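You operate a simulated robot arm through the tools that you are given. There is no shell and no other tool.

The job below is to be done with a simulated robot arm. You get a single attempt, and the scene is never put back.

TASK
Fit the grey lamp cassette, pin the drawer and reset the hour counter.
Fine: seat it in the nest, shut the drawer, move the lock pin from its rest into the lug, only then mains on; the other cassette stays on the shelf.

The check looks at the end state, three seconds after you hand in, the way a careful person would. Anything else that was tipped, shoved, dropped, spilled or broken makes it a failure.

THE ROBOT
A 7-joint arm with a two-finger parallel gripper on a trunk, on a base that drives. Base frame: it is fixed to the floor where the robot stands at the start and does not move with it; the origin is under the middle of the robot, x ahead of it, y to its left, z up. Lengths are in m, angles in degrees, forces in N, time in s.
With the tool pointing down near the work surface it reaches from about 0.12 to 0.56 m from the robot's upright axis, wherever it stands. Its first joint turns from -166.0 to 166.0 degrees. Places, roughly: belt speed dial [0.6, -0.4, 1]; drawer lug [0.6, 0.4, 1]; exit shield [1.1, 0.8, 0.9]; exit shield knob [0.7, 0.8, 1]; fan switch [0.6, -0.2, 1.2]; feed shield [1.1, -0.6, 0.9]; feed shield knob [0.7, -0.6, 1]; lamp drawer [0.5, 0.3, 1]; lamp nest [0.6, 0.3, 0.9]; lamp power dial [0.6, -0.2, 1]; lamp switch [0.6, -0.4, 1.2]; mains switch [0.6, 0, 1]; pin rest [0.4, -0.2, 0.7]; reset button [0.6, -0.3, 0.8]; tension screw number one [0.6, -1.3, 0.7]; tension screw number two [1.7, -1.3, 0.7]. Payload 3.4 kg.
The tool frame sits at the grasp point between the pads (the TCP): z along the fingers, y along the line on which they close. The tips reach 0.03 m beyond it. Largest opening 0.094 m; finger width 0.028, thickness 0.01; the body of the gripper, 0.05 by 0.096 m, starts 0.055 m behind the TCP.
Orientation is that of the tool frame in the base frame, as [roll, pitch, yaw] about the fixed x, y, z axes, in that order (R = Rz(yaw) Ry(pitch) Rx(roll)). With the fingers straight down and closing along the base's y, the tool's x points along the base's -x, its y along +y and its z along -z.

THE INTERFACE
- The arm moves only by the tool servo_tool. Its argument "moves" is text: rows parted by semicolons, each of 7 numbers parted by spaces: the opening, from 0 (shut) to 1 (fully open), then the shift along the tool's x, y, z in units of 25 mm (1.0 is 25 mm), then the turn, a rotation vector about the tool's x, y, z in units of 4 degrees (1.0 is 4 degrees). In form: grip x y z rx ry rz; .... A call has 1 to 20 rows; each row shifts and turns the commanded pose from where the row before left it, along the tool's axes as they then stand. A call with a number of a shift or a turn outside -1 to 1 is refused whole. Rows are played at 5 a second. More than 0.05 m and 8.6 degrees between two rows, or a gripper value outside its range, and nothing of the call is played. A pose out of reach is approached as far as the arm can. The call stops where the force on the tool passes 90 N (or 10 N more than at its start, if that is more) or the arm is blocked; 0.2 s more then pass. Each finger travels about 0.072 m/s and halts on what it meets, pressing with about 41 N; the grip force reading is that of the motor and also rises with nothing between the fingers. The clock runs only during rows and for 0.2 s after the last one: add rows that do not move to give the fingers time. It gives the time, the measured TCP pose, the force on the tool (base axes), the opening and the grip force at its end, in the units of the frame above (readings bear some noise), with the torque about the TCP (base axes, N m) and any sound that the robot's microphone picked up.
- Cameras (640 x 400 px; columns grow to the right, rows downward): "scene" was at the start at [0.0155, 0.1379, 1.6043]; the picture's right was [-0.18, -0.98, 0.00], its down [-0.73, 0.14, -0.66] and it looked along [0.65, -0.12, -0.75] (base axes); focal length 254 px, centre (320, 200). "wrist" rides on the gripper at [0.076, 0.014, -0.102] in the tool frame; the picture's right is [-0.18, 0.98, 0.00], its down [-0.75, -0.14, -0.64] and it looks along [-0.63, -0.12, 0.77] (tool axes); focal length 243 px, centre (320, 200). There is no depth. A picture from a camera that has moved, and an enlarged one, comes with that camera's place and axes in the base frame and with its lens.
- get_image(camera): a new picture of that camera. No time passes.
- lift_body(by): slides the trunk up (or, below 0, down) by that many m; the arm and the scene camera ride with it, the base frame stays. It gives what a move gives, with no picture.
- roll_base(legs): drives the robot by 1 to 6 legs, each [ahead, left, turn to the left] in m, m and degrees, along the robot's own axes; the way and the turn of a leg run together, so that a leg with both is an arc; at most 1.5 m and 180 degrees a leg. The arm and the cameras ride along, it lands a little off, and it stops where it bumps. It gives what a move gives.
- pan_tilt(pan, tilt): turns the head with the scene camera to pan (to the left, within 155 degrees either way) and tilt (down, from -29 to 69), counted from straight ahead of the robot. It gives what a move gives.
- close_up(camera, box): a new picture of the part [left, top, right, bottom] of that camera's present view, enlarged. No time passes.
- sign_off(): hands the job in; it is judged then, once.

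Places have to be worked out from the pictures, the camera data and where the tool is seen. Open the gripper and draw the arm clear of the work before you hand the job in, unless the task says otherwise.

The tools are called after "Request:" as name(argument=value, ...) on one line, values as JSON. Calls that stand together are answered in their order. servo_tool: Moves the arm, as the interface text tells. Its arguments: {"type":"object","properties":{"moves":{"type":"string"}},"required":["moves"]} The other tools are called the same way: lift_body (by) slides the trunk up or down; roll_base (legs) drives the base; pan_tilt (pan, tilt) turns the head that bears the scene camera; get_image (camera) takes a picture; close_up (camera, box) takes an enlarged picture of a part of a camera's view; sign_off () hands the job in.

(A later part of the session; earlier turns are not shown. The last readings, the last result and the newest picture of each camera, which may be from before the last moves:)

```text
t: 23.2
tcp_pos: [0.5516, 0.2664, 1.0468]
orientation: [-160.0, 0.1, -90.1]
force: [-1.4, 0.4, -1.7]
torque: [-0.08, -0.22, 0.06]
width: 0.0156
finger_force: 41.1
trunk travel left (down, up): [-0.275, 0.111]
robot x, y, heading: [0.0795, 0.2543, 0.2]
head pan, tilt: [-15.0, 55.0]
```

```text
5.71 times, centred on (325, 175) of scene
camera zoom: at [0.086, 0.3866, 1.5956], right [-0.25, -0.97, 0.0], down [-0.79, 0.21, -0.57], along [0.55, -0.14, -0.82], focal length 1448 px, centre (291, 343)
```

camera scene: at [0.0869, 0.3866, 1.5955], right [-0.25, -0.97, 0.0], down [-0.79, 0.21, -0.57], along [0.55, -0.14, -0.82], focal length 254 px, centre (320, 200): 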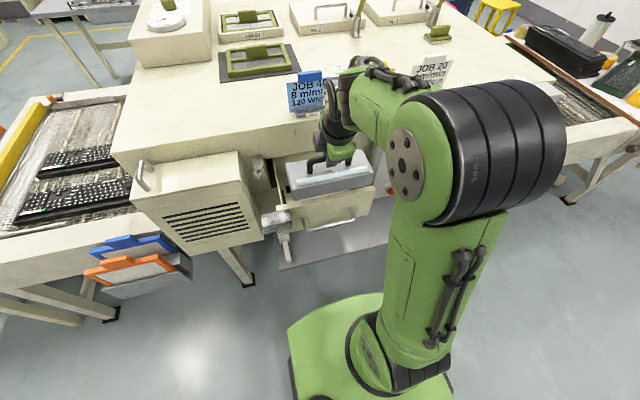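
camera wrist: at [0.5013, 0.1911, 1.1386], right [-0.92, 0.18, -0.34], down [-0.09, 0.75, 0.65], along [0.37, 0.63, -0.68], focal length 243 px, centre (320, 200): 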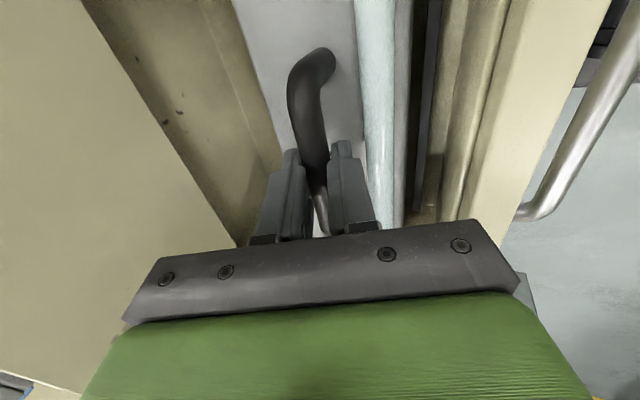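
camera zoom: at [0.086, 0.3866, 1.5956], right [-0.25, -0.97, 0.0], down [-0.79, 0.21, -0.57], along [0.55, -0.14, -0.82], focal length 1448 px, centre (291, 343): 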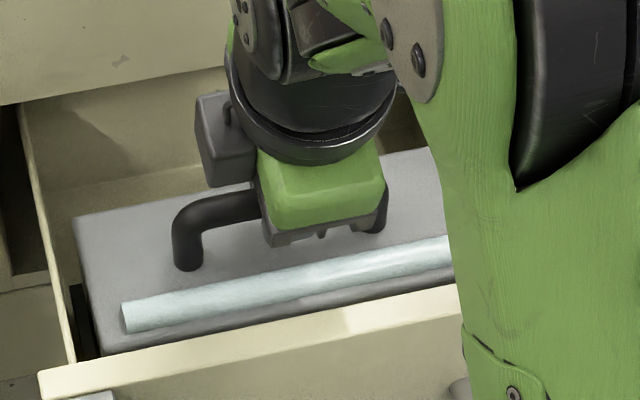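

The load on the tool has dropped from 7.5 N to 1.7 N, so the cassette is already touching something. I'll look closely at both ends before going any lower.

Request:
close_up(camera="scene", box=[276, 172, 304, 206])

Request:
close_up(camera="wrist", box=[390, 0, 450, 60])

Request:
close_up(camera="wrist", box=[390, 140, 450, 220])

Request:
close_up(camera="wrist", box=[200, 0, 320, 160])

```text
11.76 times, centred on (290, 189) of scene
camera zoom: at [0.086, 0.3866, 1.5956], right [-0.25, -0.97, 0.0], down [-0.79, 0.21, -0.57], along [0.55, -0.14, -0.82], focal length 2982 px, centre (673, 329)
```

zoom: 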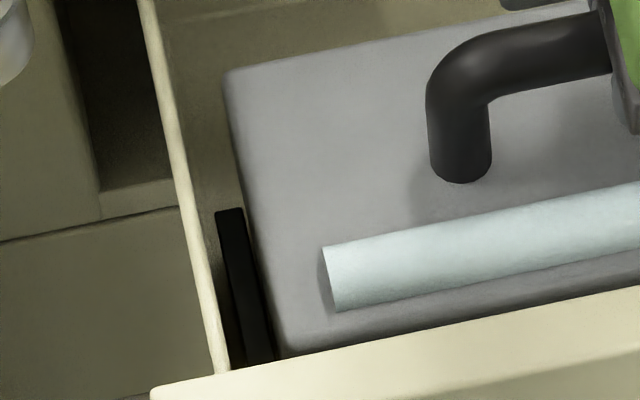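

```text
6.67 times, centred on (420, 30) of wrist
camera zoom: at [0.5013, 0.1911, 1.1386], right [-0.92, 0.18, -0.34], down [-0.09, 0.75, 0.65], along [0.37, 0.63, -0.68], focal length 1618 px, centre (-347, 1333)
```

zoom: 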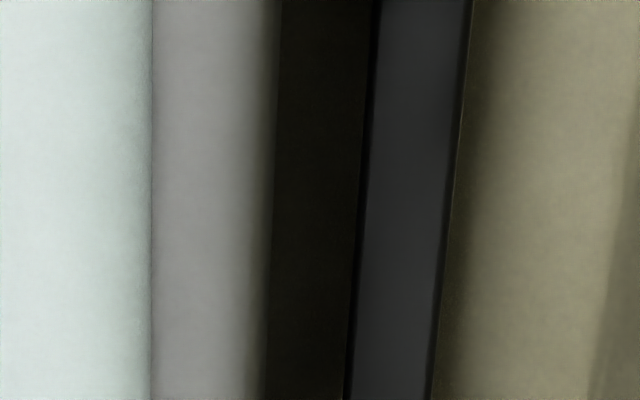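

```text
5.00 times, centred on (420, 180) of wrist
camera zoom: at [0.5013, 0.1911, 1.1386], right [-0.92, 0.18, -0.34], down [-0.09, 0.75, 0.65], along [0.37, 0.63, -0.68], focal length 1213 px, centre (-180, 300)
```

zoom: 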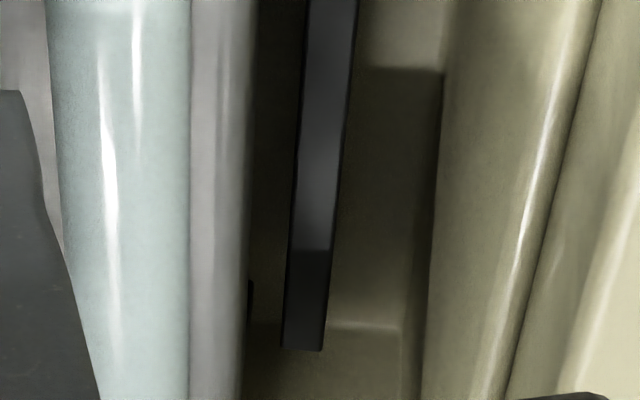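

```text
2.50 times, centred on (260, 80) of wrist
camera zoom: at [0.5013, 0.1911, 1.1386], right [-0.92, 0.18, -0.34], down [-0.09, 0.75, 0.65], along [0.37, 0.63, -0.68], focal length 606 px, centre (470, 500)
```

zoom: 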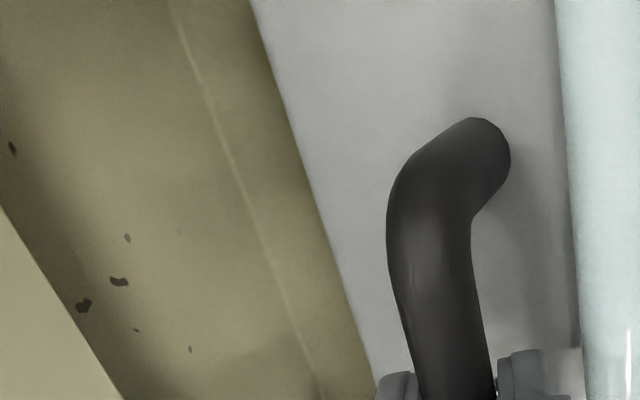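

The torque puts the contact at the back edge of the cassette (r_x≈+45 mm), so it is sitting on the back rail, whose front face is about x≈0.599. I'll lift a little, shift −4 mm in x and −4 mm in y, and lower again.

Request:
servo_tool(moves="0 0 -0.082 -0.226 0 0 0;0 0.16 0.15 -0.055 0 0 0;0 0 0 0 0 0 0;0 0 0.082 0.226 0 0 0;0 0 0.055 0.15 0 0 0;0 0 0 0 0 0 0")

Request:
close_up(camera="scene", box=[276, 172, 304, 206])

Request:
close_up(camera="wrist", box=[390, 0, 450, 60])

```text
t: 24.6
tcp_pos: [0.5453, 0.2644, 1.0454]
orientation: [-159.7, 0.2, -89.8]
force: [2.2, 7.4, 10.4]
torque: [-1.19, -0.09, 0.17]
width: 0.0158
finger_force: 41.4
trunk travel left (down, up): [-0.275, 0.111]
robot x, y, heading: [0.0789, 0.2493, 0.5]
head pan, tilt: [-15.0, 55.0]
```

```text
11.76 times, centred on (290, 189) of scene
camera zoom: at [0.0853, 0.3885, 1.5954], right [-0.25, -0.97, 0.0], down [-0.79, 0.21, -0.57], along [0.56, -0.15, -0.82], focal length 2982 px, centre (673, 329)
```

zoom: 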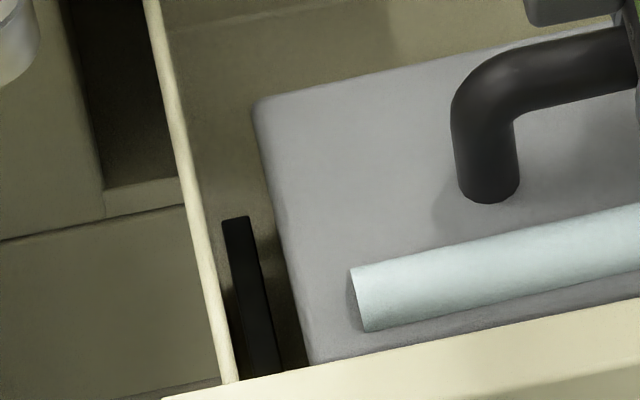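

```text
6.67 times, centred on (420, 30) of wrist
camera zoom: at [0.4967, 0.1873, 1.1368], right [-0.92, 0.18, -0.34], down [-0.09, 0.75, 0.65], along [0.37, 0.63, -0.68], focal length 1618 px, centre (-347, 1333)
```

zoom: 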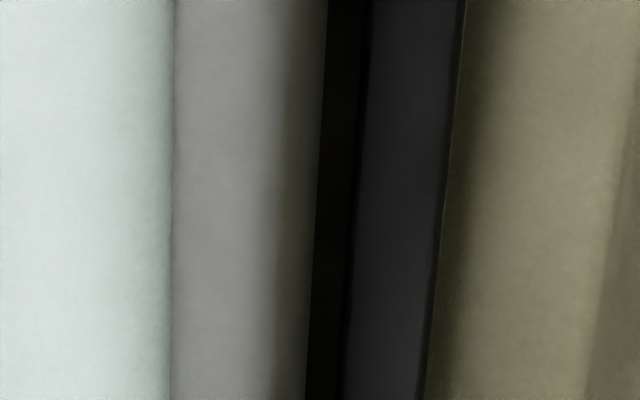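

Now the contact is at the right end (r_y≈−0.10), so the cassette edge is on the right stop, with about 5 mm of gap on the left. I'll lift 8 mm, shift +3 mm in y, and check before lowering.

Request:
servo_tool(moves="0 0 -0.109 -0.3 0 0 0;0 -0.12 0 0 0 0 0;0 0 0 0 0 0 0;0 0 0 0 0 0 0")

Request:
close_up(camera="scene", box=[276, 172, 304, 206])

Request:
close_up(camera="wrist", box=[370, 0, 530, 220])

Request:
close_up(camera="scene", box=[270, 140, 380, 210])

```text
t: 25.6
tcp_pos: [0.5464, 0.2644, 1.0518]
orientation: [-160.1, 0.1, -90.1]
force: [-1.7, -0.1, -8.6]
torque: [-0.05, 0.22, 0.13]
width: 0.0156
finger_force: 41.0
trunk travel left (down, up): [-0.275, 0.111]
robot x, y, heading: [0.0771, 0.2518, 0.4]
head pan, tilt: [-15.0, 55.0]
```

```text
11.76 times, centred on (290, 189) of scene
camera zoom: at [0.0867, 0.3866, 1.5955], right [-0.25, -0.97, 0.0], down [-0.79, 0.21, -0.57], along [0.55, -0.14, -0.82], focal length 2982 px, centre (673, 329)
```

zoom: 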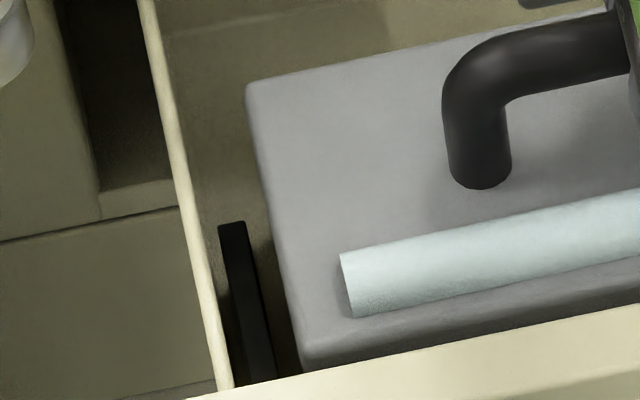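

```text
1.82 times, centred on (450, 110) of wrist
camera zoom: at [0.4971, 0.188, 1.1434], right [-0.92, 0.18, -0.33], down [-0.09, 0.75, 0.65], along [0.37, 0.63, -0.68], focal length 441 px, centre (84, 364)
```

zoom: 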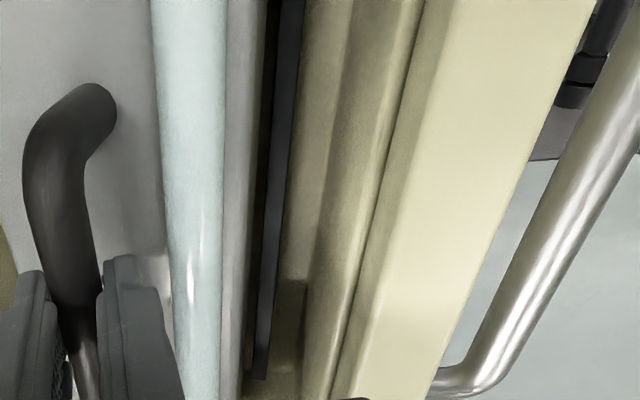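

```text
5.71 times, centred on (325, 175) of scene
camera zoom: at [0.0867, 0.3866, 1.5955], right [-0.25, -0.97, 0.0], down [-0.79, 0.21, -0.57], along [0.55, -0.14, -0.82], focal length 1448 px, centre (291, 343)
```

zoom: 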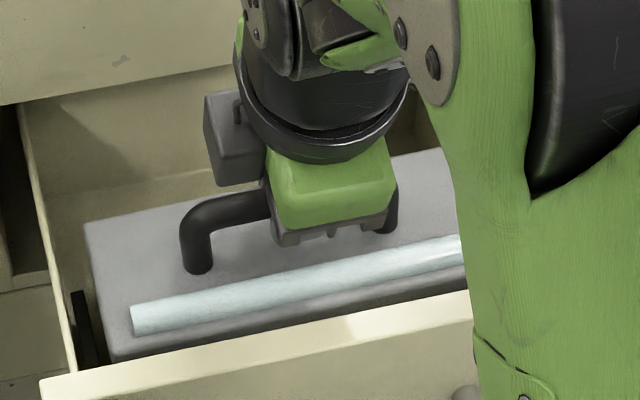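

The left gap is now about 3 mm, and the load is back to about 8 N hanging free. I'll nudge +1 mm in y and lower slowly past the rail-top height.

Request:
servo_tool(moves="0 -0.04 0.034 0.094 0 0 0;0 0 0.034 0.094 0 0 0;0 0 0.034 0.094 0 0 0;0 0 0.034 0.094 0 0 0;0 0 0 0 0 0 0")

Request:
close_up(camera="scene", box=[276, 172, 304, 206])

```text
t: 26.8
tcp_pos: [0.5465, 0.2674, 1.0429]
orientation: [-159.8, 0.1, -89.8]
force: [1.6, 6.3, 8.8]
torque: [-1.24, -0.13, 0.1]
width: 0.0155
finger_force: 41.1
trunk travel left (down, up): [-0.275, 0.111]
robot x, y, heading: [0.0764, 0.2484, 0.4]
head pan, tilt: [-15.0, 55.0]
```

```text
11.76 times, centred on (290, 189) of scene
camera zoom: at [0.0854, 0.3881, 1.5955], right [-0.25, -0.97, 0.0], down [-0.79, 0.21, -0.57], along [0.56, -0.15, -0.82], focal length 2982 px, centre (673, 329)
```

zoom: 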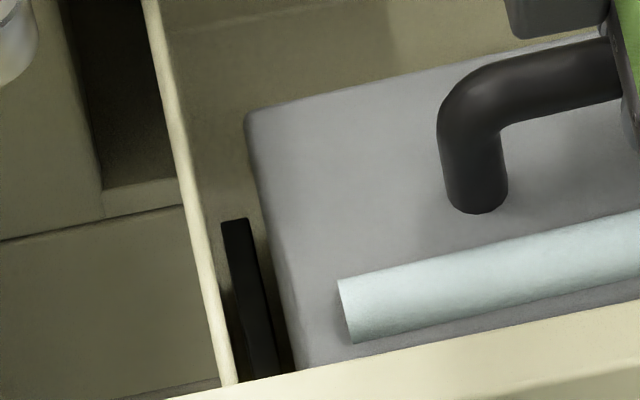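

It went deeper this time but is still rubbing on the right stop, which pushes it left (Fy +6 N). The left gap is still about 3 mm, so I'll ease up a bit, shift +2 mm in y and lower again.

Request:
servo_tool(moves="0 0 -0.055 -0.15 0 0 0;0 -0.08 0 0 0 0 0;0 0 0 0 0 0 0;0 0 0.041 0.113 0 0 0;0 0 0.041 0.113 0 0 0;0 0 0 0 0 0 0")

Request:
close_up(camera="scene", box=[276, 172, 304, 206])

```text
t: 28.2
tcp_pos: [0.5482, 0.2689, 1.0402]
orientation: [-159.8, 0.1, -89.8]
force: [2.7, 4.1, 7.8]
torque: [-1.27, -0.1, 0.18]
width: 0.0155
finger_force: 41.4
trunk travel left (down, up): [-0.275, 0.111]
robot x, y, heading: [0.0802, 0.2521, 0.1]
head pan, tilt: [-15.0, 55.0]
```

```text
11.76 times, centred on (290, 189) of scene
camera zoom: at [0.0854, 0.3879, 1.5955], right [-0.25, -0.97, 0.0], down [-0.79, 0.21, -0.57], along [0.56, -0.15, -0.82], focal length 2982 px, centre (673, 329)
```

zoom: 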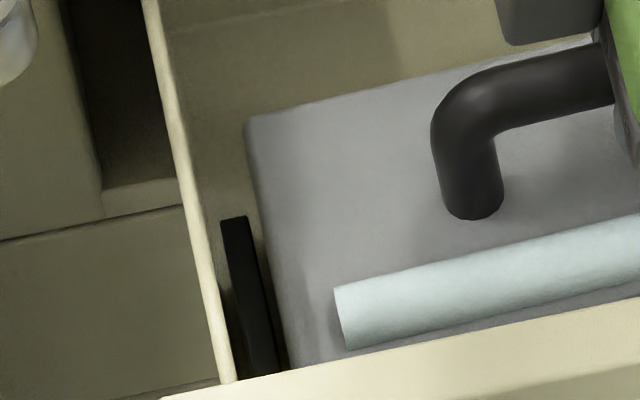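

The cassette seems to be rolling slightly instead of sliding in, so I'll lift 15 mm clear and reassess whether it is level and how it lines up sideways.

Request:
servo_tool(moves="0 0 -0.103 -0.282 0 0 0;0 0 -0.103 -0.282 0 0 0;0 0 0 0 0 0 0;0 0 0 0 0 0 0;0 0 0 0 0 0 0")

Request:
close_up(camera="scene", box=[270, 140, 380, 210])

Request:
close_up(camera="wrist", box=[240, 0, 520, 240])

```text
t: 29.4
tcp_pos: [0.5451, 0.2661, 1.0539]
orientation: [-160.0, 0.1, -90.1]
force: [-1.5, 0.0, -8.8]
torque: [-0.07, 0.16, 0.12]
width: 0.0155
finger_force: 41.2
trunk travel left (down, up): [-0.275, 0.111]
robot x, y, heading: [0.076, 0.2543, 0.7]
head pan, tilt: [-15.0, 55.0]
```

```text
5.71 times, centred on (325, 175) of scene
camera zoom: at [0.0868, 0.3864, 1.5955], right [-0.25, -0.97, 0.0], down [-0.79, 0.21, -0.57], along [0.55, -0.14, -0.82], focal length 1448 px, centre (291, 343)
```

zoom: 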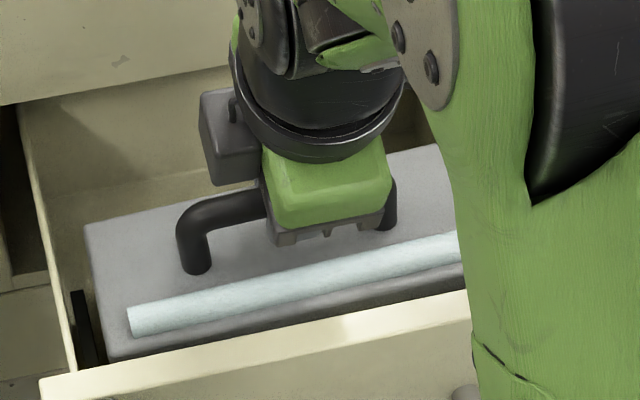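

```text
1.67 times, centred on (380, 120) of wrist
camera zoom: at [0.496, 0.19, 1.1458], right [-0.92, 0.18, -0.33], down [-0.09, 0.75, 0.65], along [0.37, 0.63, -0.68], focal length 404 px, centre (220, 333)
```

zoom: 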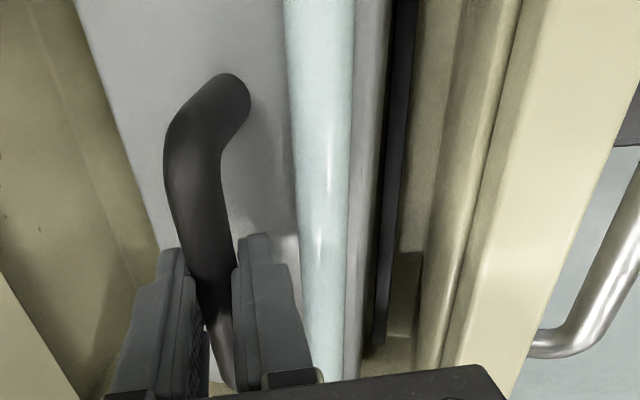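

The wrench and the tube slope suggest the cassette rolled about 1.4° in the grip, left end low. I'll counter-rotate the tool by that amount about base x and re-measure.

Request:
servo_tool(moves="0 0 0 0 0 -0.33 0.12;0 0 0 0 0 0 0;0 0 0 0 0 0 0;0 0 0 0 0 0 0")

Request:
close_up(camera="scene", box=[270, 140, 380, 210])

Request:
close_up(camera="scene", box=[276, 172, 304, 206])

Request:
close_up(camera="wrist", box=[370, 0, 530, 220])

```text
t: 30.4
tcp_pos: [0.5466, 0.2655, 1.0547]
orientation: [-160.2, 1.5, -89.9]
force: [0.0, -1.0, -8.0]
torque: [0.05, 0.04, 0.0]
width: 0.0156
finger_force: 41.0
trunk travel left (down, up): [-0.275, 0.111]
robot x, y, heading: [0.0791, 0.2549, 0.1]
head pan, tilt: [-15.0, 55.0]
```

```text
5.71 times, centred on (325, 175) of scene
camera zoom: at [0.087, 0.3866, 1.5955], right [-0.25, -0.97, 0.0], down [-0.79, 0.21, -0.57], along [0.55, -0.14, -0.82], focal length 1448 px, centre (291, 343)
```

zoom: 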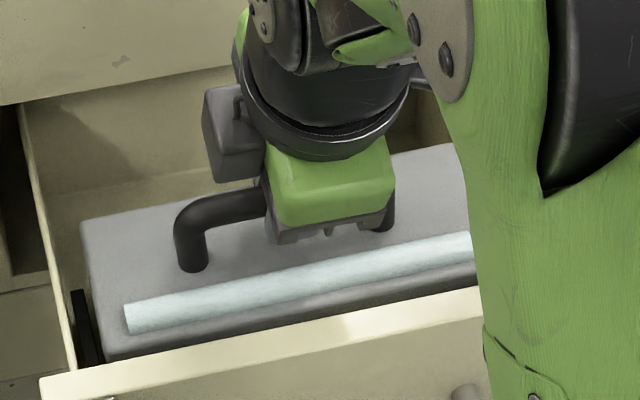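

```text
11.76 times, centred on (290, 189) of scene
camera zoom: at [0.087, 0.3866, 1.5955], right [-0.25, -0.97, 0.0], down [-0.79, 0.21, -0.57], along [0.55, -0.14, -0.82], focal length 2982 px, centre (673, 329)
```

zoom: 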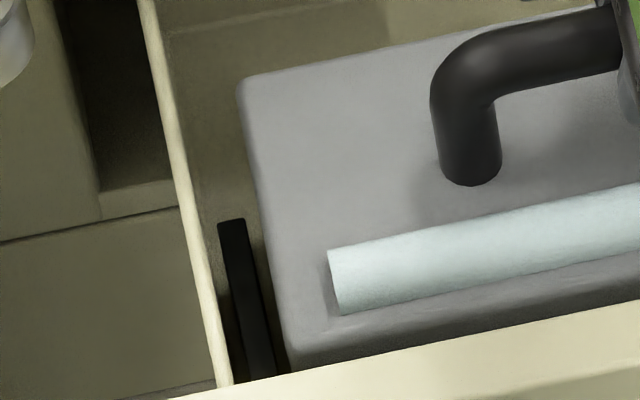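

```text
1.82 times, centred on (450, 110) of wrist
camera zoom: at [0.4968, 0.1881, 1.1437], right [-0.92, 0.19, -0.33], down [-0.09, 0.74, 0.67], along [0.37, 0.65, -0.66], focal length 441 px, centre (84, 364)
```

zoom: 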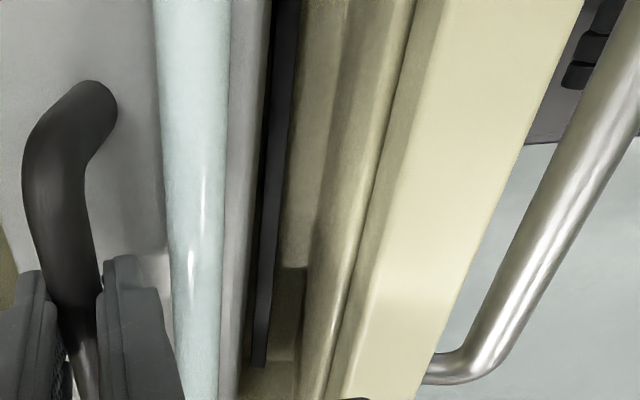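

The hang is free of contact forces now. I'll check with high zoom whether the bar has rotated in the pads, comparing against the earlier reference view.

Request:
close_up(camera="wrist", box=[180, 0, 320, 180])

Request:
close_up(camera="wrist", box=[390, 0, 450, 60])

Request:
close_up(camera="wrist", box=[390, 140, 450, 220])

```text
2.22 times, centred on (250, 90) of wrist
camera zoom: at [0.4968, 0.1881, 1.1437], right [-0.92, 0.19, -0.33], down [-0.09, 0.74, 0.67], along [0.37, 0.65, -0.66], focal length 539 px, centre (476, 444)
```

zoom: 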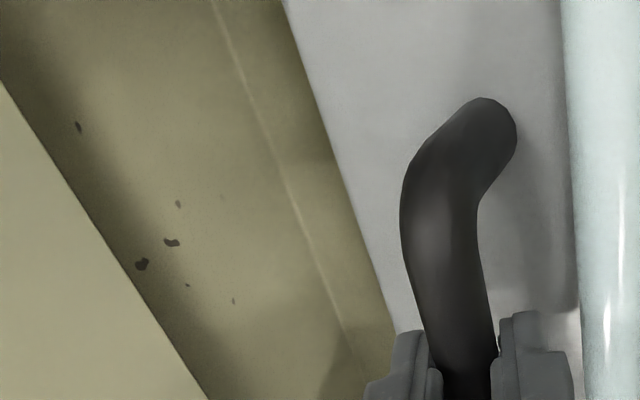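

```text
6.67 times, centred on (420, 30) of wrist
camera zoom: at [0.4968, 0.1881, 1.1437], right [-0.92, 0.19, -0.33], down [-0.09, 0.74, 0.67], along [0.37, 0.65, -0.66], focal length 1618 px, centre (-347, 1333)
```

zoom: 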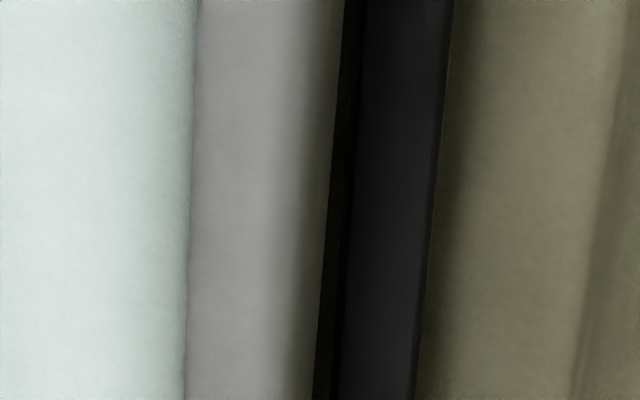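

```text
5.00 times, centred on (420, 180) of wrist
camera zoom: at [0.4968, 0.1881, 1.1437], right [-0.92, 0.19, -0.33], down [-0.09, 0.74, 0.67], along [0.37, 0.65, -0.66], focal length 1213 px, centre (-180, 300)
```

zoom: 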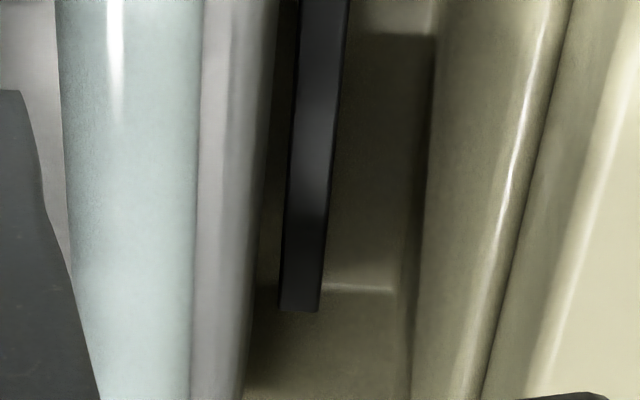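

I need a cleaner attitude measurement, so I'll take high-zoom views along the lamp tube and along the drawer front edge.

Request:
close_up(camera="scene", box=[284, 186, 324, 211])

Request:
close_up(camera="scene", box=[320, 174, 360, 199])

```text
16.00 times, centred on (304, 198) of scene
camera zoom: at [0.087, 0.3866, 1.5955], right [-0.25, -0.97, 0.0], down [-0.79, 0.21, -0.57], along [0.55, -0.14, -0.82], focal length 4056 px, centre (576, 224)
```

zoom: 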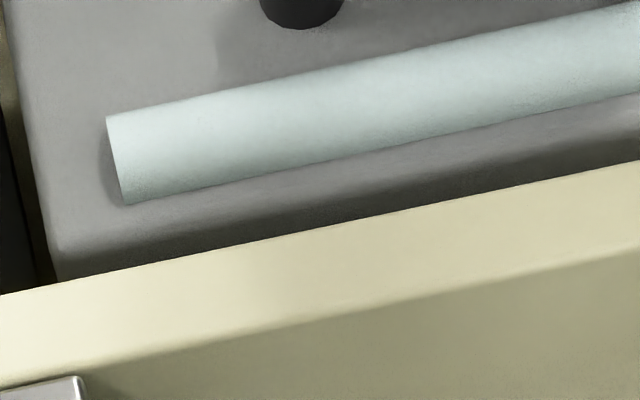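

```text
16.00 times, centred on (340, 186) of scene
camera zoom: at [0.087, 0.3866, 1.5955], right [-0.25, -0.97, 0.0], down [-0.79, 0.21, -0.57], along [0.55, -0.14, -0.82], focal length 4056 px, centre (0, 416)
```

zoom: 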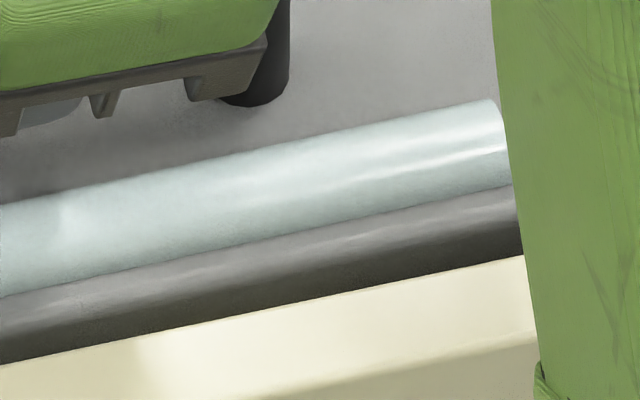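

The scene and wrist views agree. The bar slipped about 4–5° about the pad normal, leaving the cassette about 2.5–3° right-up and yawed −1.3°. I'll rotate the tool back about its own y axis to level it, then re-measure.

Request:
servo_tool(moves="0 0 0 0 0 -0.775 -0.125;0 0 0 0 0 0 0;0 0 0 0 0 0 0")

Request:
close_up(camera="scene", box=[284, 186, 324, 211])

Request:
close_up(camera="scene", box=[320, 174, 360, 199])

Request:
close_up(camera="wrist", box=[390, 0, 450, 60])

Request:
close_up(camera="wrist", box=[390, 140, 450, 220])

Request:
close_up(camera="scene", box=[276, 172, 304, 206])

```text
t: 31.2
tcp_pos: [0.5471, 0.2676, 1.0533]
orientation: [-160.0, 4.3, -88.3]
force: [-0.7, 0.2, -7.2]
torque: [-0.02, 0.02, 0.01]
width: 0.0154
finger_force: 41.5
trunk travel left (down, up): [-0.275, 0.111]
robot x, y, heading: [0.0823, 0.2537, 0.5]
head pan, tilt: [-15.0, 55.0]
```

```text
16.00 times, centred on (304, 198) of scene
camera zoom: at [0.087, 0.3863, 1.5955], right [-0.25, -0.97, 0.0], down [-0.79, 0.21, -0.57], along [0.55, -0.14, -0.82], focal length 4056 px, centre (576, 224)
```

zoom: 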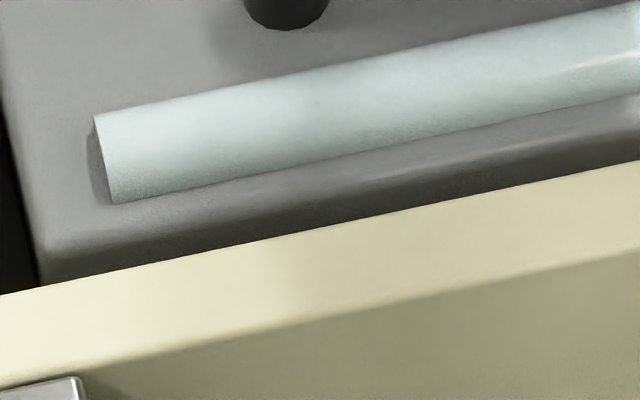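

```text
16.00 times, centred on (340, 186) of scene
camera zoom: at [0.087, 0.3863, 1.5955], right [-0.25, -0.97, 0.0], down [-0.79, 0.21, -0.57], along [0.55, -0.14, -0.82], focal length 4056 px, centre (0, 416)
```

zoom: 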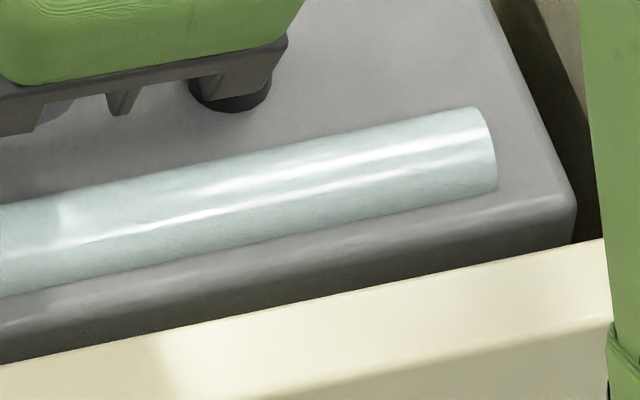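

```text
6.67 times, centred on (420, 30) of wrist
camera zoom: at [0.4989, 0.183, 1.1397], right [-0.93, 0.18, -0.32], down [-0.11, 0.7, 0.71], along [0.35, 0.69, -0.63], focal length 1618 px, centre (-347, 1333)
```

zoom: 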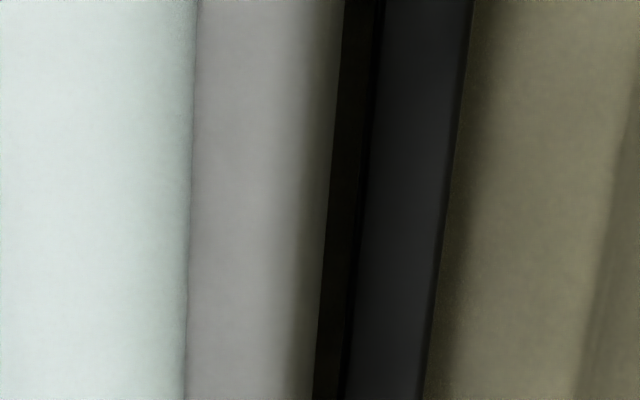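

```text
5.00 times, centred on (420, 180) of wrist
camera zoom: at [0.4989, 0.183, 1.1397], right [-0.93, 0.18, -0.32], down [-0.11, 0.7, 0.71], along [0.35, 0.69, -0.63], focal length 1213 px, centre (-180, 300)
```

zoom: 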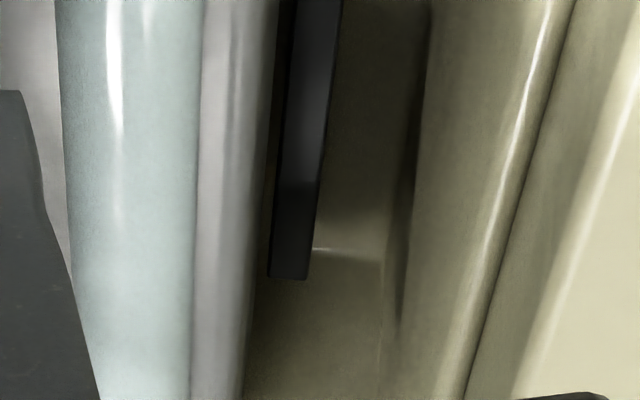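

```text
11.76 times, centred on (290, 189) of scene
camera zoom: at [0.087, 0.3863, 1.5955], right [-0.25, -0.97, 0.0], down [-0.79, 0.21, -0.57], along [0.55, -0.14, -0.82], focal length 2982 px, centre (673, 329)
```

zoom: 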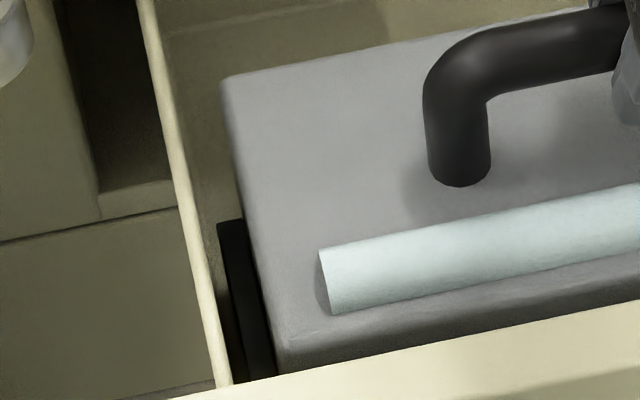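

The cassette is now level and parallel to the front rail, with a gap of about 2.3 mm. The left edge overlaps the left stop by about half a millimetre, so I'll shift −2.3 mm in y, trim the roll by 0.4°, and lower in 3 mm steps.

Request:
servo_tool(moves="0 0.09 0 0 0 -0.1 0;0 0 0 0 0 0 0;0 0.009 0.041 0.1125 0 0 0;0 0.009 0.041 0.1125 0 0 0;0 0.009 0.041 0.1125 0 0 0;0 0 0 0 0 0 0")

Request:
close_up(camera="scene", box=[276, 172, 304, 206])

Request:
close_up(camera="wrist", box=[370, 0, 530, 220])

```text
t: 32.6
tcp_pos: [0.5477, 0.2653, 1.0442]
orientation: [-159.9, 4.6, -88.3]
force: [-0.1, -0.2, -8.6]
torque: [0.01, 0.03, 0.01]
width: 0.015
finger_force: 40.8
trunk travel left (down, up): [-0.275, 0.111]
robot x, y, heading: [0.0776, 0.2509, 0.4]
head pan, tilt: [-15.0, 55.0]
```

```text
11.76 times, centred on (290, 189) of scene
camera zoom: at [0.0869, 0.3865, 1.5955], right [-0.25, -0.97, 0.0], down [-0.79, 0.21, -0.57], along [0.55, -0.14, -0.82], focal length 2982 px, centre (673, 329)
```

zoom: 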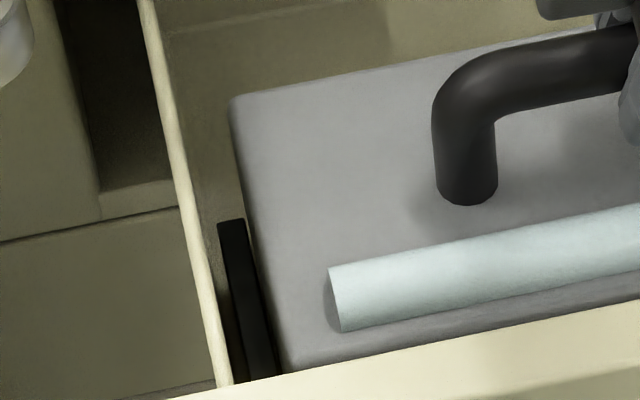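

```text
1.82 times, centred on (450, 110) of wrist
camera zoom: at [0.4995, 0.1807, 1.1302], right [-0.93, 0.18, -0.32], down [-0.11, 0.7, 0.71], along [0.35, 0.69, -0.63], focal length 441 px, centre (84, 364)
```

zoom: 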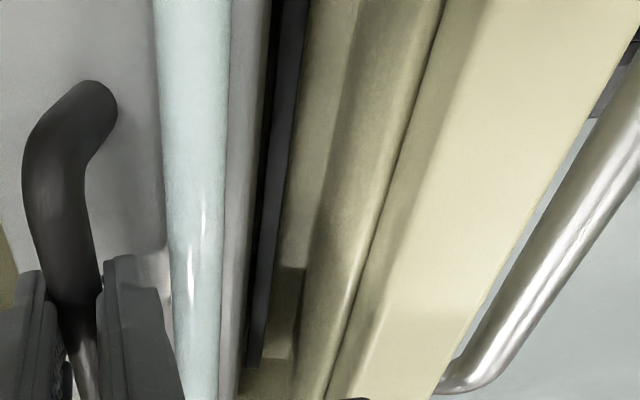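

It still hangs free at z=1.044, below the earlier contact height. I'll continue down in small steps.

Request:
servo_tool(moves="0 0.009 0.041 0.1125 0 0 0;0 0.009 0.041 0.1125 0 0 0;0 0 0 0 0 0 0")

```text
t: 33.4
tcp_pos: [0.547, 0.266, 1.0388]
orientation: [-160.0, 4.6, -88.3]
force: [0.7, -0.2, -7.1]
torque: [-0.08, 0.02, -0.01]
width: 0.0155
finger_force: 41.4
trunk travel left (down, up): [-0.275, 0.111]
robot x, y, heading: [0.0808, 0.2559, 0.3]
head pan, tilt: [-15.0, 55.0]
```

It's still free at 1.039, so it looks to be entering the pocket. Continuing down.

Request:
servo_tool(moves="0 0.009 0.041 0.1125 0 0 0;0 0.009 0.041 0.1125 0 0 0;0 0.009 0.041 0.1125 0 0 0;0 0 0 0 0 0 0")

Request:
close_up(camera="scene", box=[270, 140, 380, 210])

```text
t: 34.4
tcp_pos: [0.5453, 0.2659, 1.0306]
orientation: [-160.0, 4.6, -88.3]
force: [-0.4, -0.7, -7.7]
torque: [-0.12, 0.02, -0.06]
width: 0.0155
finger_force: 40.7
trunk travel left (down, up): [-0.275, 0.111]
robot x, y, heading: [0.0797, 0.2496, 0.4]
head pan, tilt: [-15.0, 55.0]
```

```text
5.71 times, centred on (325, 175) of scene
camera zoom: at [0.087, 0.3864, 1.5955], right [-0.25, -0.97, 0.0], down [-0.79, 0.21, -0.57], along [0.55, -0.14, -0.82], focal length 1448 px, centre (291, 343)
```

zoom: 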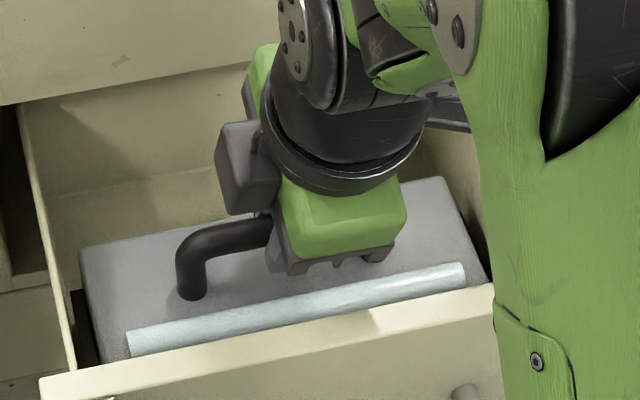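

It's about 16 mm into the pocket with almost no side force. Continuing down.

Request:
servo_tool(moves="0 0.009 0.041 0.1125 0 0 0;0 0.009 0.041 0.1125 0 0 0;0 0.009 0.041 0.1125 0 0 0;0 0 0 0 0 0 0")

Request:
get_image(camera="wrist")

```text
t: 35.4
tcp_pos: [0.5466, 0.2676, 1.0219]
orientation: [-159.9, 4.7, -88.3]
force: [-0.7, 0.1, -7.5]
torque: [-0.01, 0.04, 0.02]
width: 0.0154
finger_force: 40.5
trunk travel left (down, up): [-0.275, 0.111]
robot x, y, heading: [0.0769, 0.2553, 0.5]
head pan, tilt: [-15.0, 55.0]
```

```text
taken
camera wrist: at [0.4993, 0.1812, 1.1064], right [-0.93, 0.18, -0.32], down [-0.11, 0.7, 0.71], along [0.35, 0.69, -0.63], focal length 243 px, centre (320, 200)
```

wrist: 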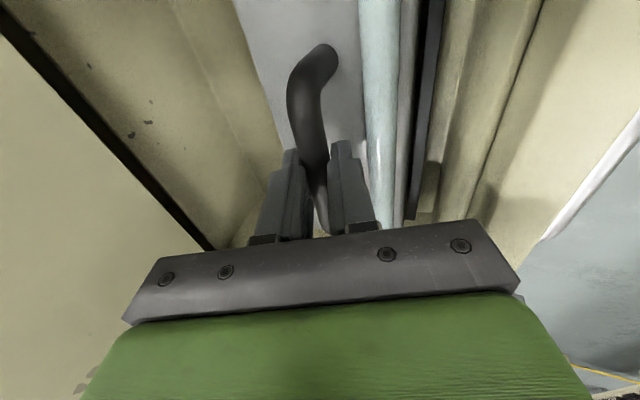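

Still hanging free at 1.022. I expect floor contact soon, so I'll step down in 3 mm rows and stop to read.

Request:
servo_tool(moves="0 0.009 0.041 0.1125 0 0 0;0 0.009 0.041 0.1125 0 0 0;0 0 0 0 0 0 0")

```text
t: 36.2
tcp_pos: [0.5473, 0.2658, 1.0185]
orientation: [-159.4, 4.6, -88.3]
force: [0.1, -1.2, 22.1]
torque: [-0.79, -0.12, -0.21]
width: 0.0153
finger_force: 40.9
trunk travel left (down, up): [-0.275, 0.111]
robot x, y, heading: [0.0763, 0.2541, 0.4]
head pan, tilt: [-15.0, 55.0]
```

Firm contact (about 30 N up, near the centre) at TCP z≈1.0185, consistent with the nest floor. I'll check the attitude before releasing.

Request:
close_up(camera="scene", box=[284, 186, 324, 211])

Request:
close_up(camera="scene", box=[320, 174, 360, 199])

Request:
close_up(camera="scene", box=[270, 140, 380, 210])

Request:
close_up(camera="wrist", box=[370, 0, 530, 220])

```text
16.00 times, centred on (304, 198) of scene
camera zoom: at [0.0836, 0.3864, 1.5958], right [-0.25, -0.97, 0.0], down [-0.79, 0.21, -0.57], along [0.56, -0.14, -0.82], focal length 4056 px, centre (576, 224)
```

zoom: 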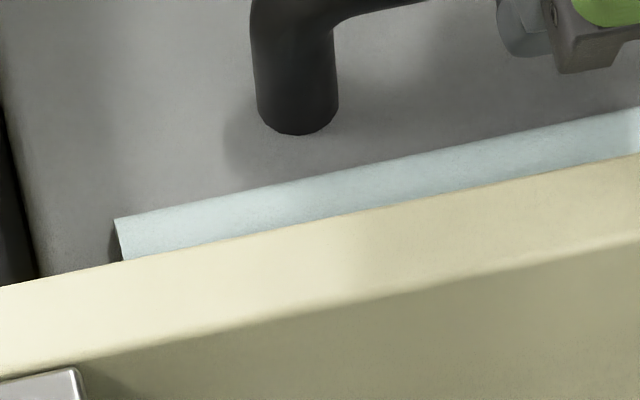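

```text
16.00 times, centred on (340, 186) of scene
camera zoom: at [0.0836, 0.3864, 1.5958], right [-0.25, -0.97, 0.0], down [-0.79, 0.21, -0.57], along [0.56, -0.14, -0.82], focal length 4056 px, centre (0, 416)
```

zoom: 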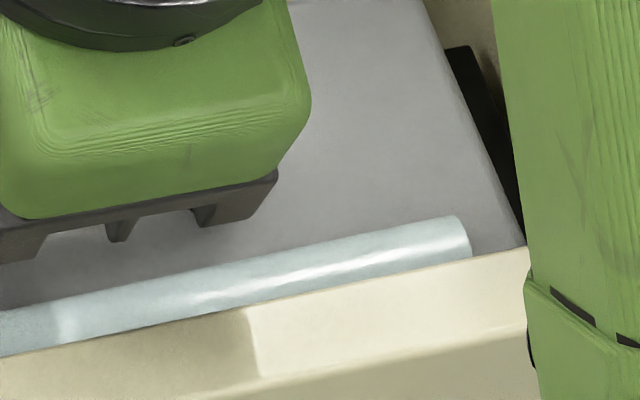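

```text
5.71 times, centred on (325, 175) of scene
camera zoom: at [0.0836, 0.3864, 1.5958], right [-0.25, -0.97, 0.0], down [-0.79, 0.21, -0.57], along [0.56, -0.14, -0.82], focal length 1448 px, centre (291, 343)
```

zoom: 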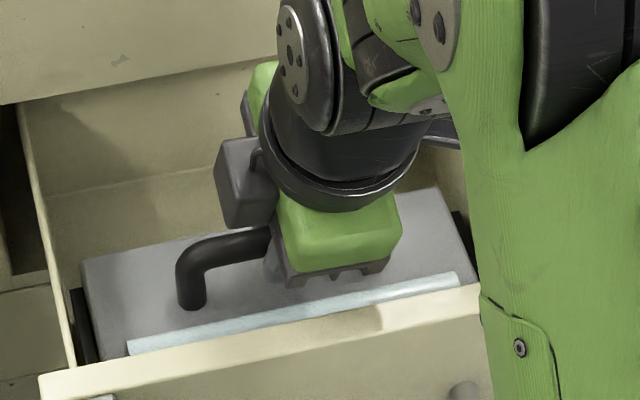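

```text
1.82 times, centred on (450, 110) of wrist
camera zoom: at [0.499, 0.1815, 1.1033], right [-0.93, 0.18, -0.33], down [-0.11, 0.7, 0.71], along [0.36, 0.69, -0.62], focal length 441 px, centre (84, 364)
```

zoom: 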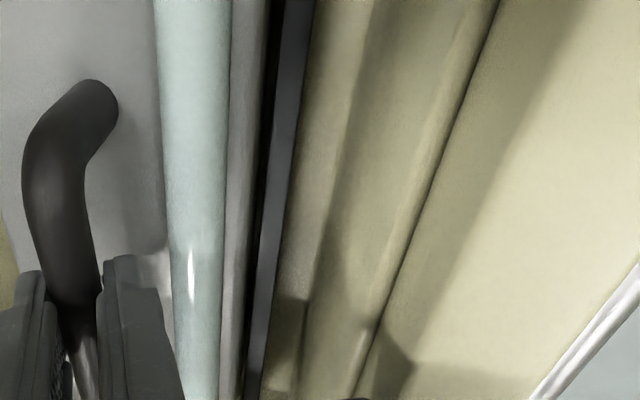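

The cassette is level, lying between both end stops and both rails. I'll ease the downforce slightly, open the fingers and retreat along the tool axis.

Request:
servo_tool(moves="0 0 -0.027 -0.075 0 0 0;0 0 0 0 0 0 0;0.42 0 0 0 0 0 0;0.42 0 0 0 0 0 0;0.42 0 0 0 0 0 0;0.42 0 0 0 0 0 0")

Request:
get_image(camera="wrist")

```text
t: 37.6
tcp_pos: [0.5461, 0.2665, 1.0173]
orientation: [-159.9, 4.6, -88.3]
force: [0.5, 0.4, 0.3]
torque: [-0.04, -0.03, -0.01]
width: 0.0397
finger_force: 0.1
trunk travel left (down, up): [-0.275, 0.111]
robot x, y, heading: [0.0769, 0.2525, 0.7]
head pan, tilt: [-15.0, 55.0]
```

```text
taken
camera wrist: at [0.4993, 0.1812, 1.1025], right [-0.93, 0.18, -0.32], down [-0.11, 0.7, 0.71], along [0.35, 0.69, -0.63], focal length 243 px, centre (320, 200)
```

wrist: 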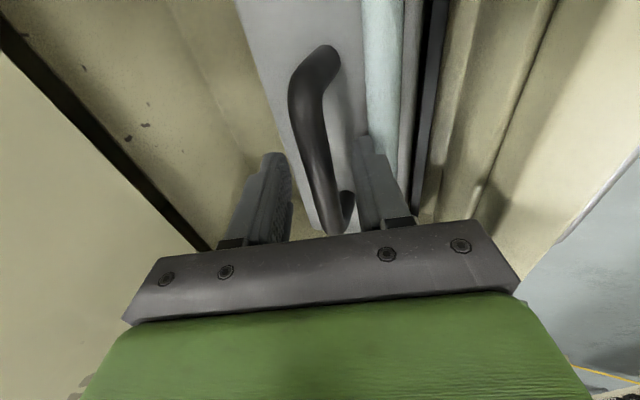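

It released cleanly with zero force. Backing out along the tool axis.

Request:
servo_tool(moves="0.42 0 0 -0.5 0 0 0;0.42 0 0 -0.8 0 0 0;0.42 0 0 -1 0 0 0;0.42 0 0 -1 0 0 0;0.42 0 0 -1 0 0 0;0.42 0 0 -1 0 0 0;0.42 0 0 -1 0 0 0;0.42 0 0 -1 0 0 0;0.42 0 0 -1 0 0 0")

Request:
get_image(camera="wrist")

Request:
close_up(camera="scene", box=[250, 120, 410, 240])

```text
t: 39.6
tcp_pos: [0.4777, 0.2478, 1.2118]
orientation: [-159.9, 4.6, -88.3]
force: [0.3, -0.4, -0.2]
torque: [0.01, 0.01, -0.03]
width: 0.0396
finger_force: 0.0
trunk travel left (down, up): [-0.275, 0.111]
robot x, y, heading: [0.0779, 0.2517, 0.4]
head pan, tilt: [-15.0, 55.0]
```

```text
taken
camera wrist: at [0.4304, 0.1637, 1.2967], right [-0.93, 0.18, -0.32], down [-0.11, 0.7, 0.71], along [0.35, 0.69, -0.63], focal length 243 px, centre (320, 200)
```

wrist: 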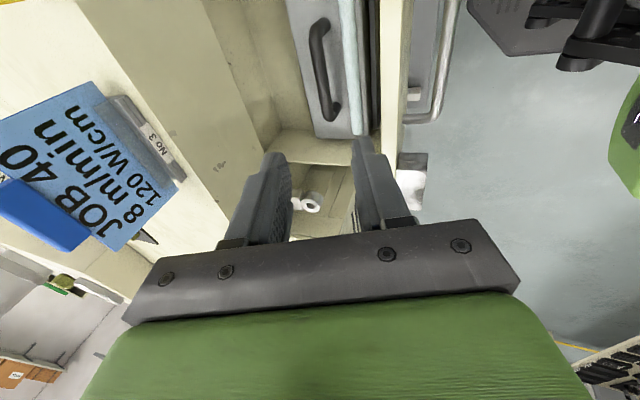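

```text
3.33 times, centred on (330, 180) of scene
camera zoom: at [0.0854, 0.3864, 1.5955], right [-0.25, -0.97, 0.0], down [-0.79, 0.21, -0.57], along [0.56, -0.14, -0.82], focal length 845 px, centre (287, 267)
```

zoom: 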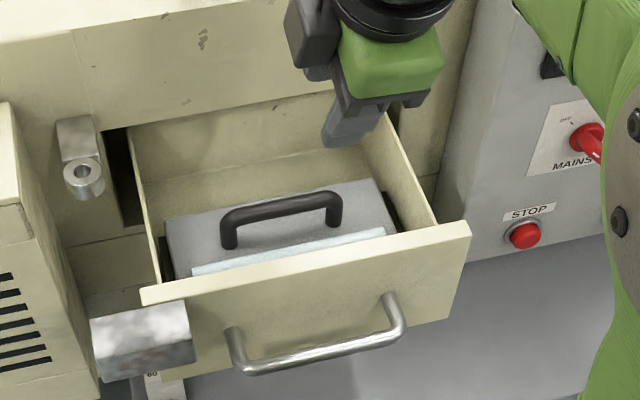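

The cassette is seated in the nest. Next I'll undo the 4.8° roll correction, close the fingers, move in front of the drawer handle (bar at x≈0.413, z≈0.985) and come down there to push.

Request:
servo_tool(moves="0.42 0 0 0 0 0.6 0;0 0 0 0 0 0.6 0;0 -0.113 0.83 -0.3025 0 0 0;0 -0.113 0.83 -0.3025 0 0 0;0 -0.113 0.83 -0.3025 0 0 0;0 -0.113 0.83 -0.3025 0 0 0;0 -0.113 0.83 -0.3025 0 0 0;0 -0.113 0.83 -0.3025 0 0 0;0 0 0 0 0 0 0")

Request:
close_up(camera="scene", box=[230, 120, 390, 240])

```text
t: 41.6
tcp_pos: [0.3418, 0.2642, 1.2115]
orientation: [-160.1, 0.1, -90.0]
force: [0.3, 0.1, -0.7]
torque: [0.01, 0.01, -0.01]
width: 0.0
finger_force: 32.5
trunk travel left (down, up): [-0.275, 0.111]
robot x, y, heading: [0.081, 0.2531, 0.4]
head pan, tilt: [-15.0, 55.0]
```

```text
3.33 times, centred on (310, 180) of scene
camera zoom: at [0.0869, 0.3865, 1.5955], right [-0.25, -0.97, 0.0], down [-0.79, 0.21, -0.57], along [0.55, -0.14, -0.82], focal length 845 px, centre (353, 267)
```

zoom: 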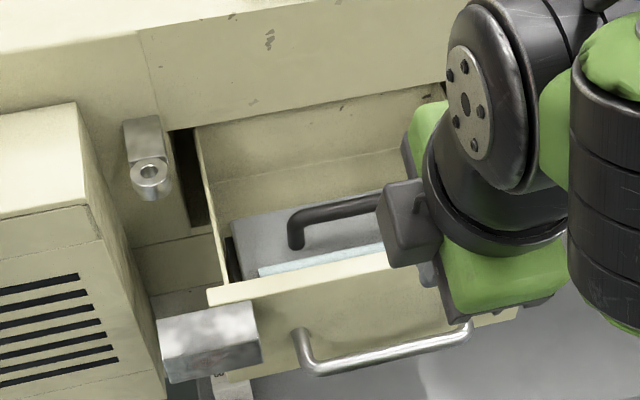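

The tool is straight again with the fingers closed. Lowering in front of the handle.

Request:
servo_tool(moves="0 0 0.33 0.907 0 0 0;0 0 0.33 0.907 0 0 0;0 0 0.33 0.907 0 0 0;0 0 0.33 0.907 0 0 0;0 0 0.33 0.907 0 0 0;0 0 0.33 0.907 0 0 0;0 0 0.33 0.907 0 0 0;0 0 0.33 0.907 0 0 0;0 0 0.33 0.907 0 0 0;0 0 0 0 0 0 0")

Request:
get_image(camera="wrist")

Request:
close_up(camera="scene", box=[230, 130, 390, 250])

```text
t: 43.8
tcp_pos: [0.3981, 0.2697, 1.0293]
orientation: [-160.1, 0.1, -90.0]
force: [-0.5, 1.0, 0.2]
torque: [-0.02, -0.01, -0.02]
width: 0.0
finger_force: 33.5
out of reach, approached as far as the arm can: row 4, 5, 6, 7, 8, 9
trunk travel left (down, up): [-0.275, 0.111]
robot x, y, heading: [0.0833, 0.2533, 0.5]
head pan, tilt: [-15.0, 55.0]
```

```text
taken
camera wrist: at [0.3489, 0.1938, 1.1203], right [-0.92, 0.18, -0.34], down [-0.09, 0.75, 0.65], along [0.37, 0.63, -0.68], focal length 243 px, centre (320, 200)
```

wrist: 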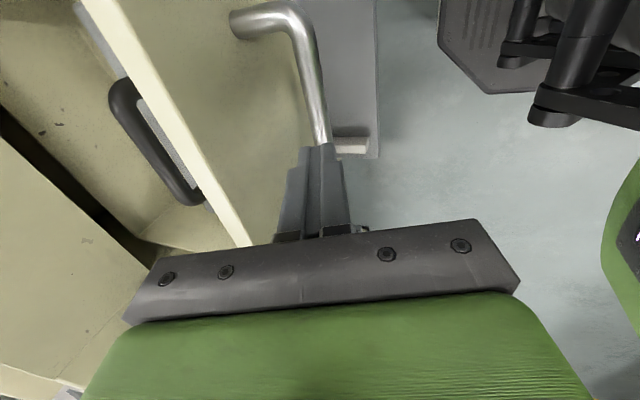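

```text
3.33 times, centred on (310, 190) of scene
camera zoom: at [0.0852, 0.3867, 1.5955], right [-0.25, -0.97, 0.0], down [-0.79, 0.21, -0.57], along [0.56, -0.14, -0.82], focal length 845 px, centre (353, 233)
```

zoom: 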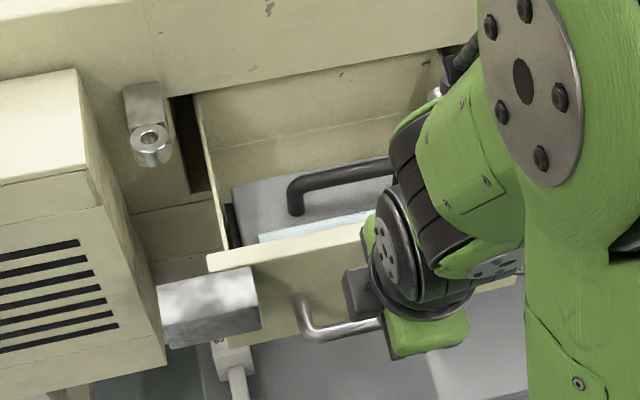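

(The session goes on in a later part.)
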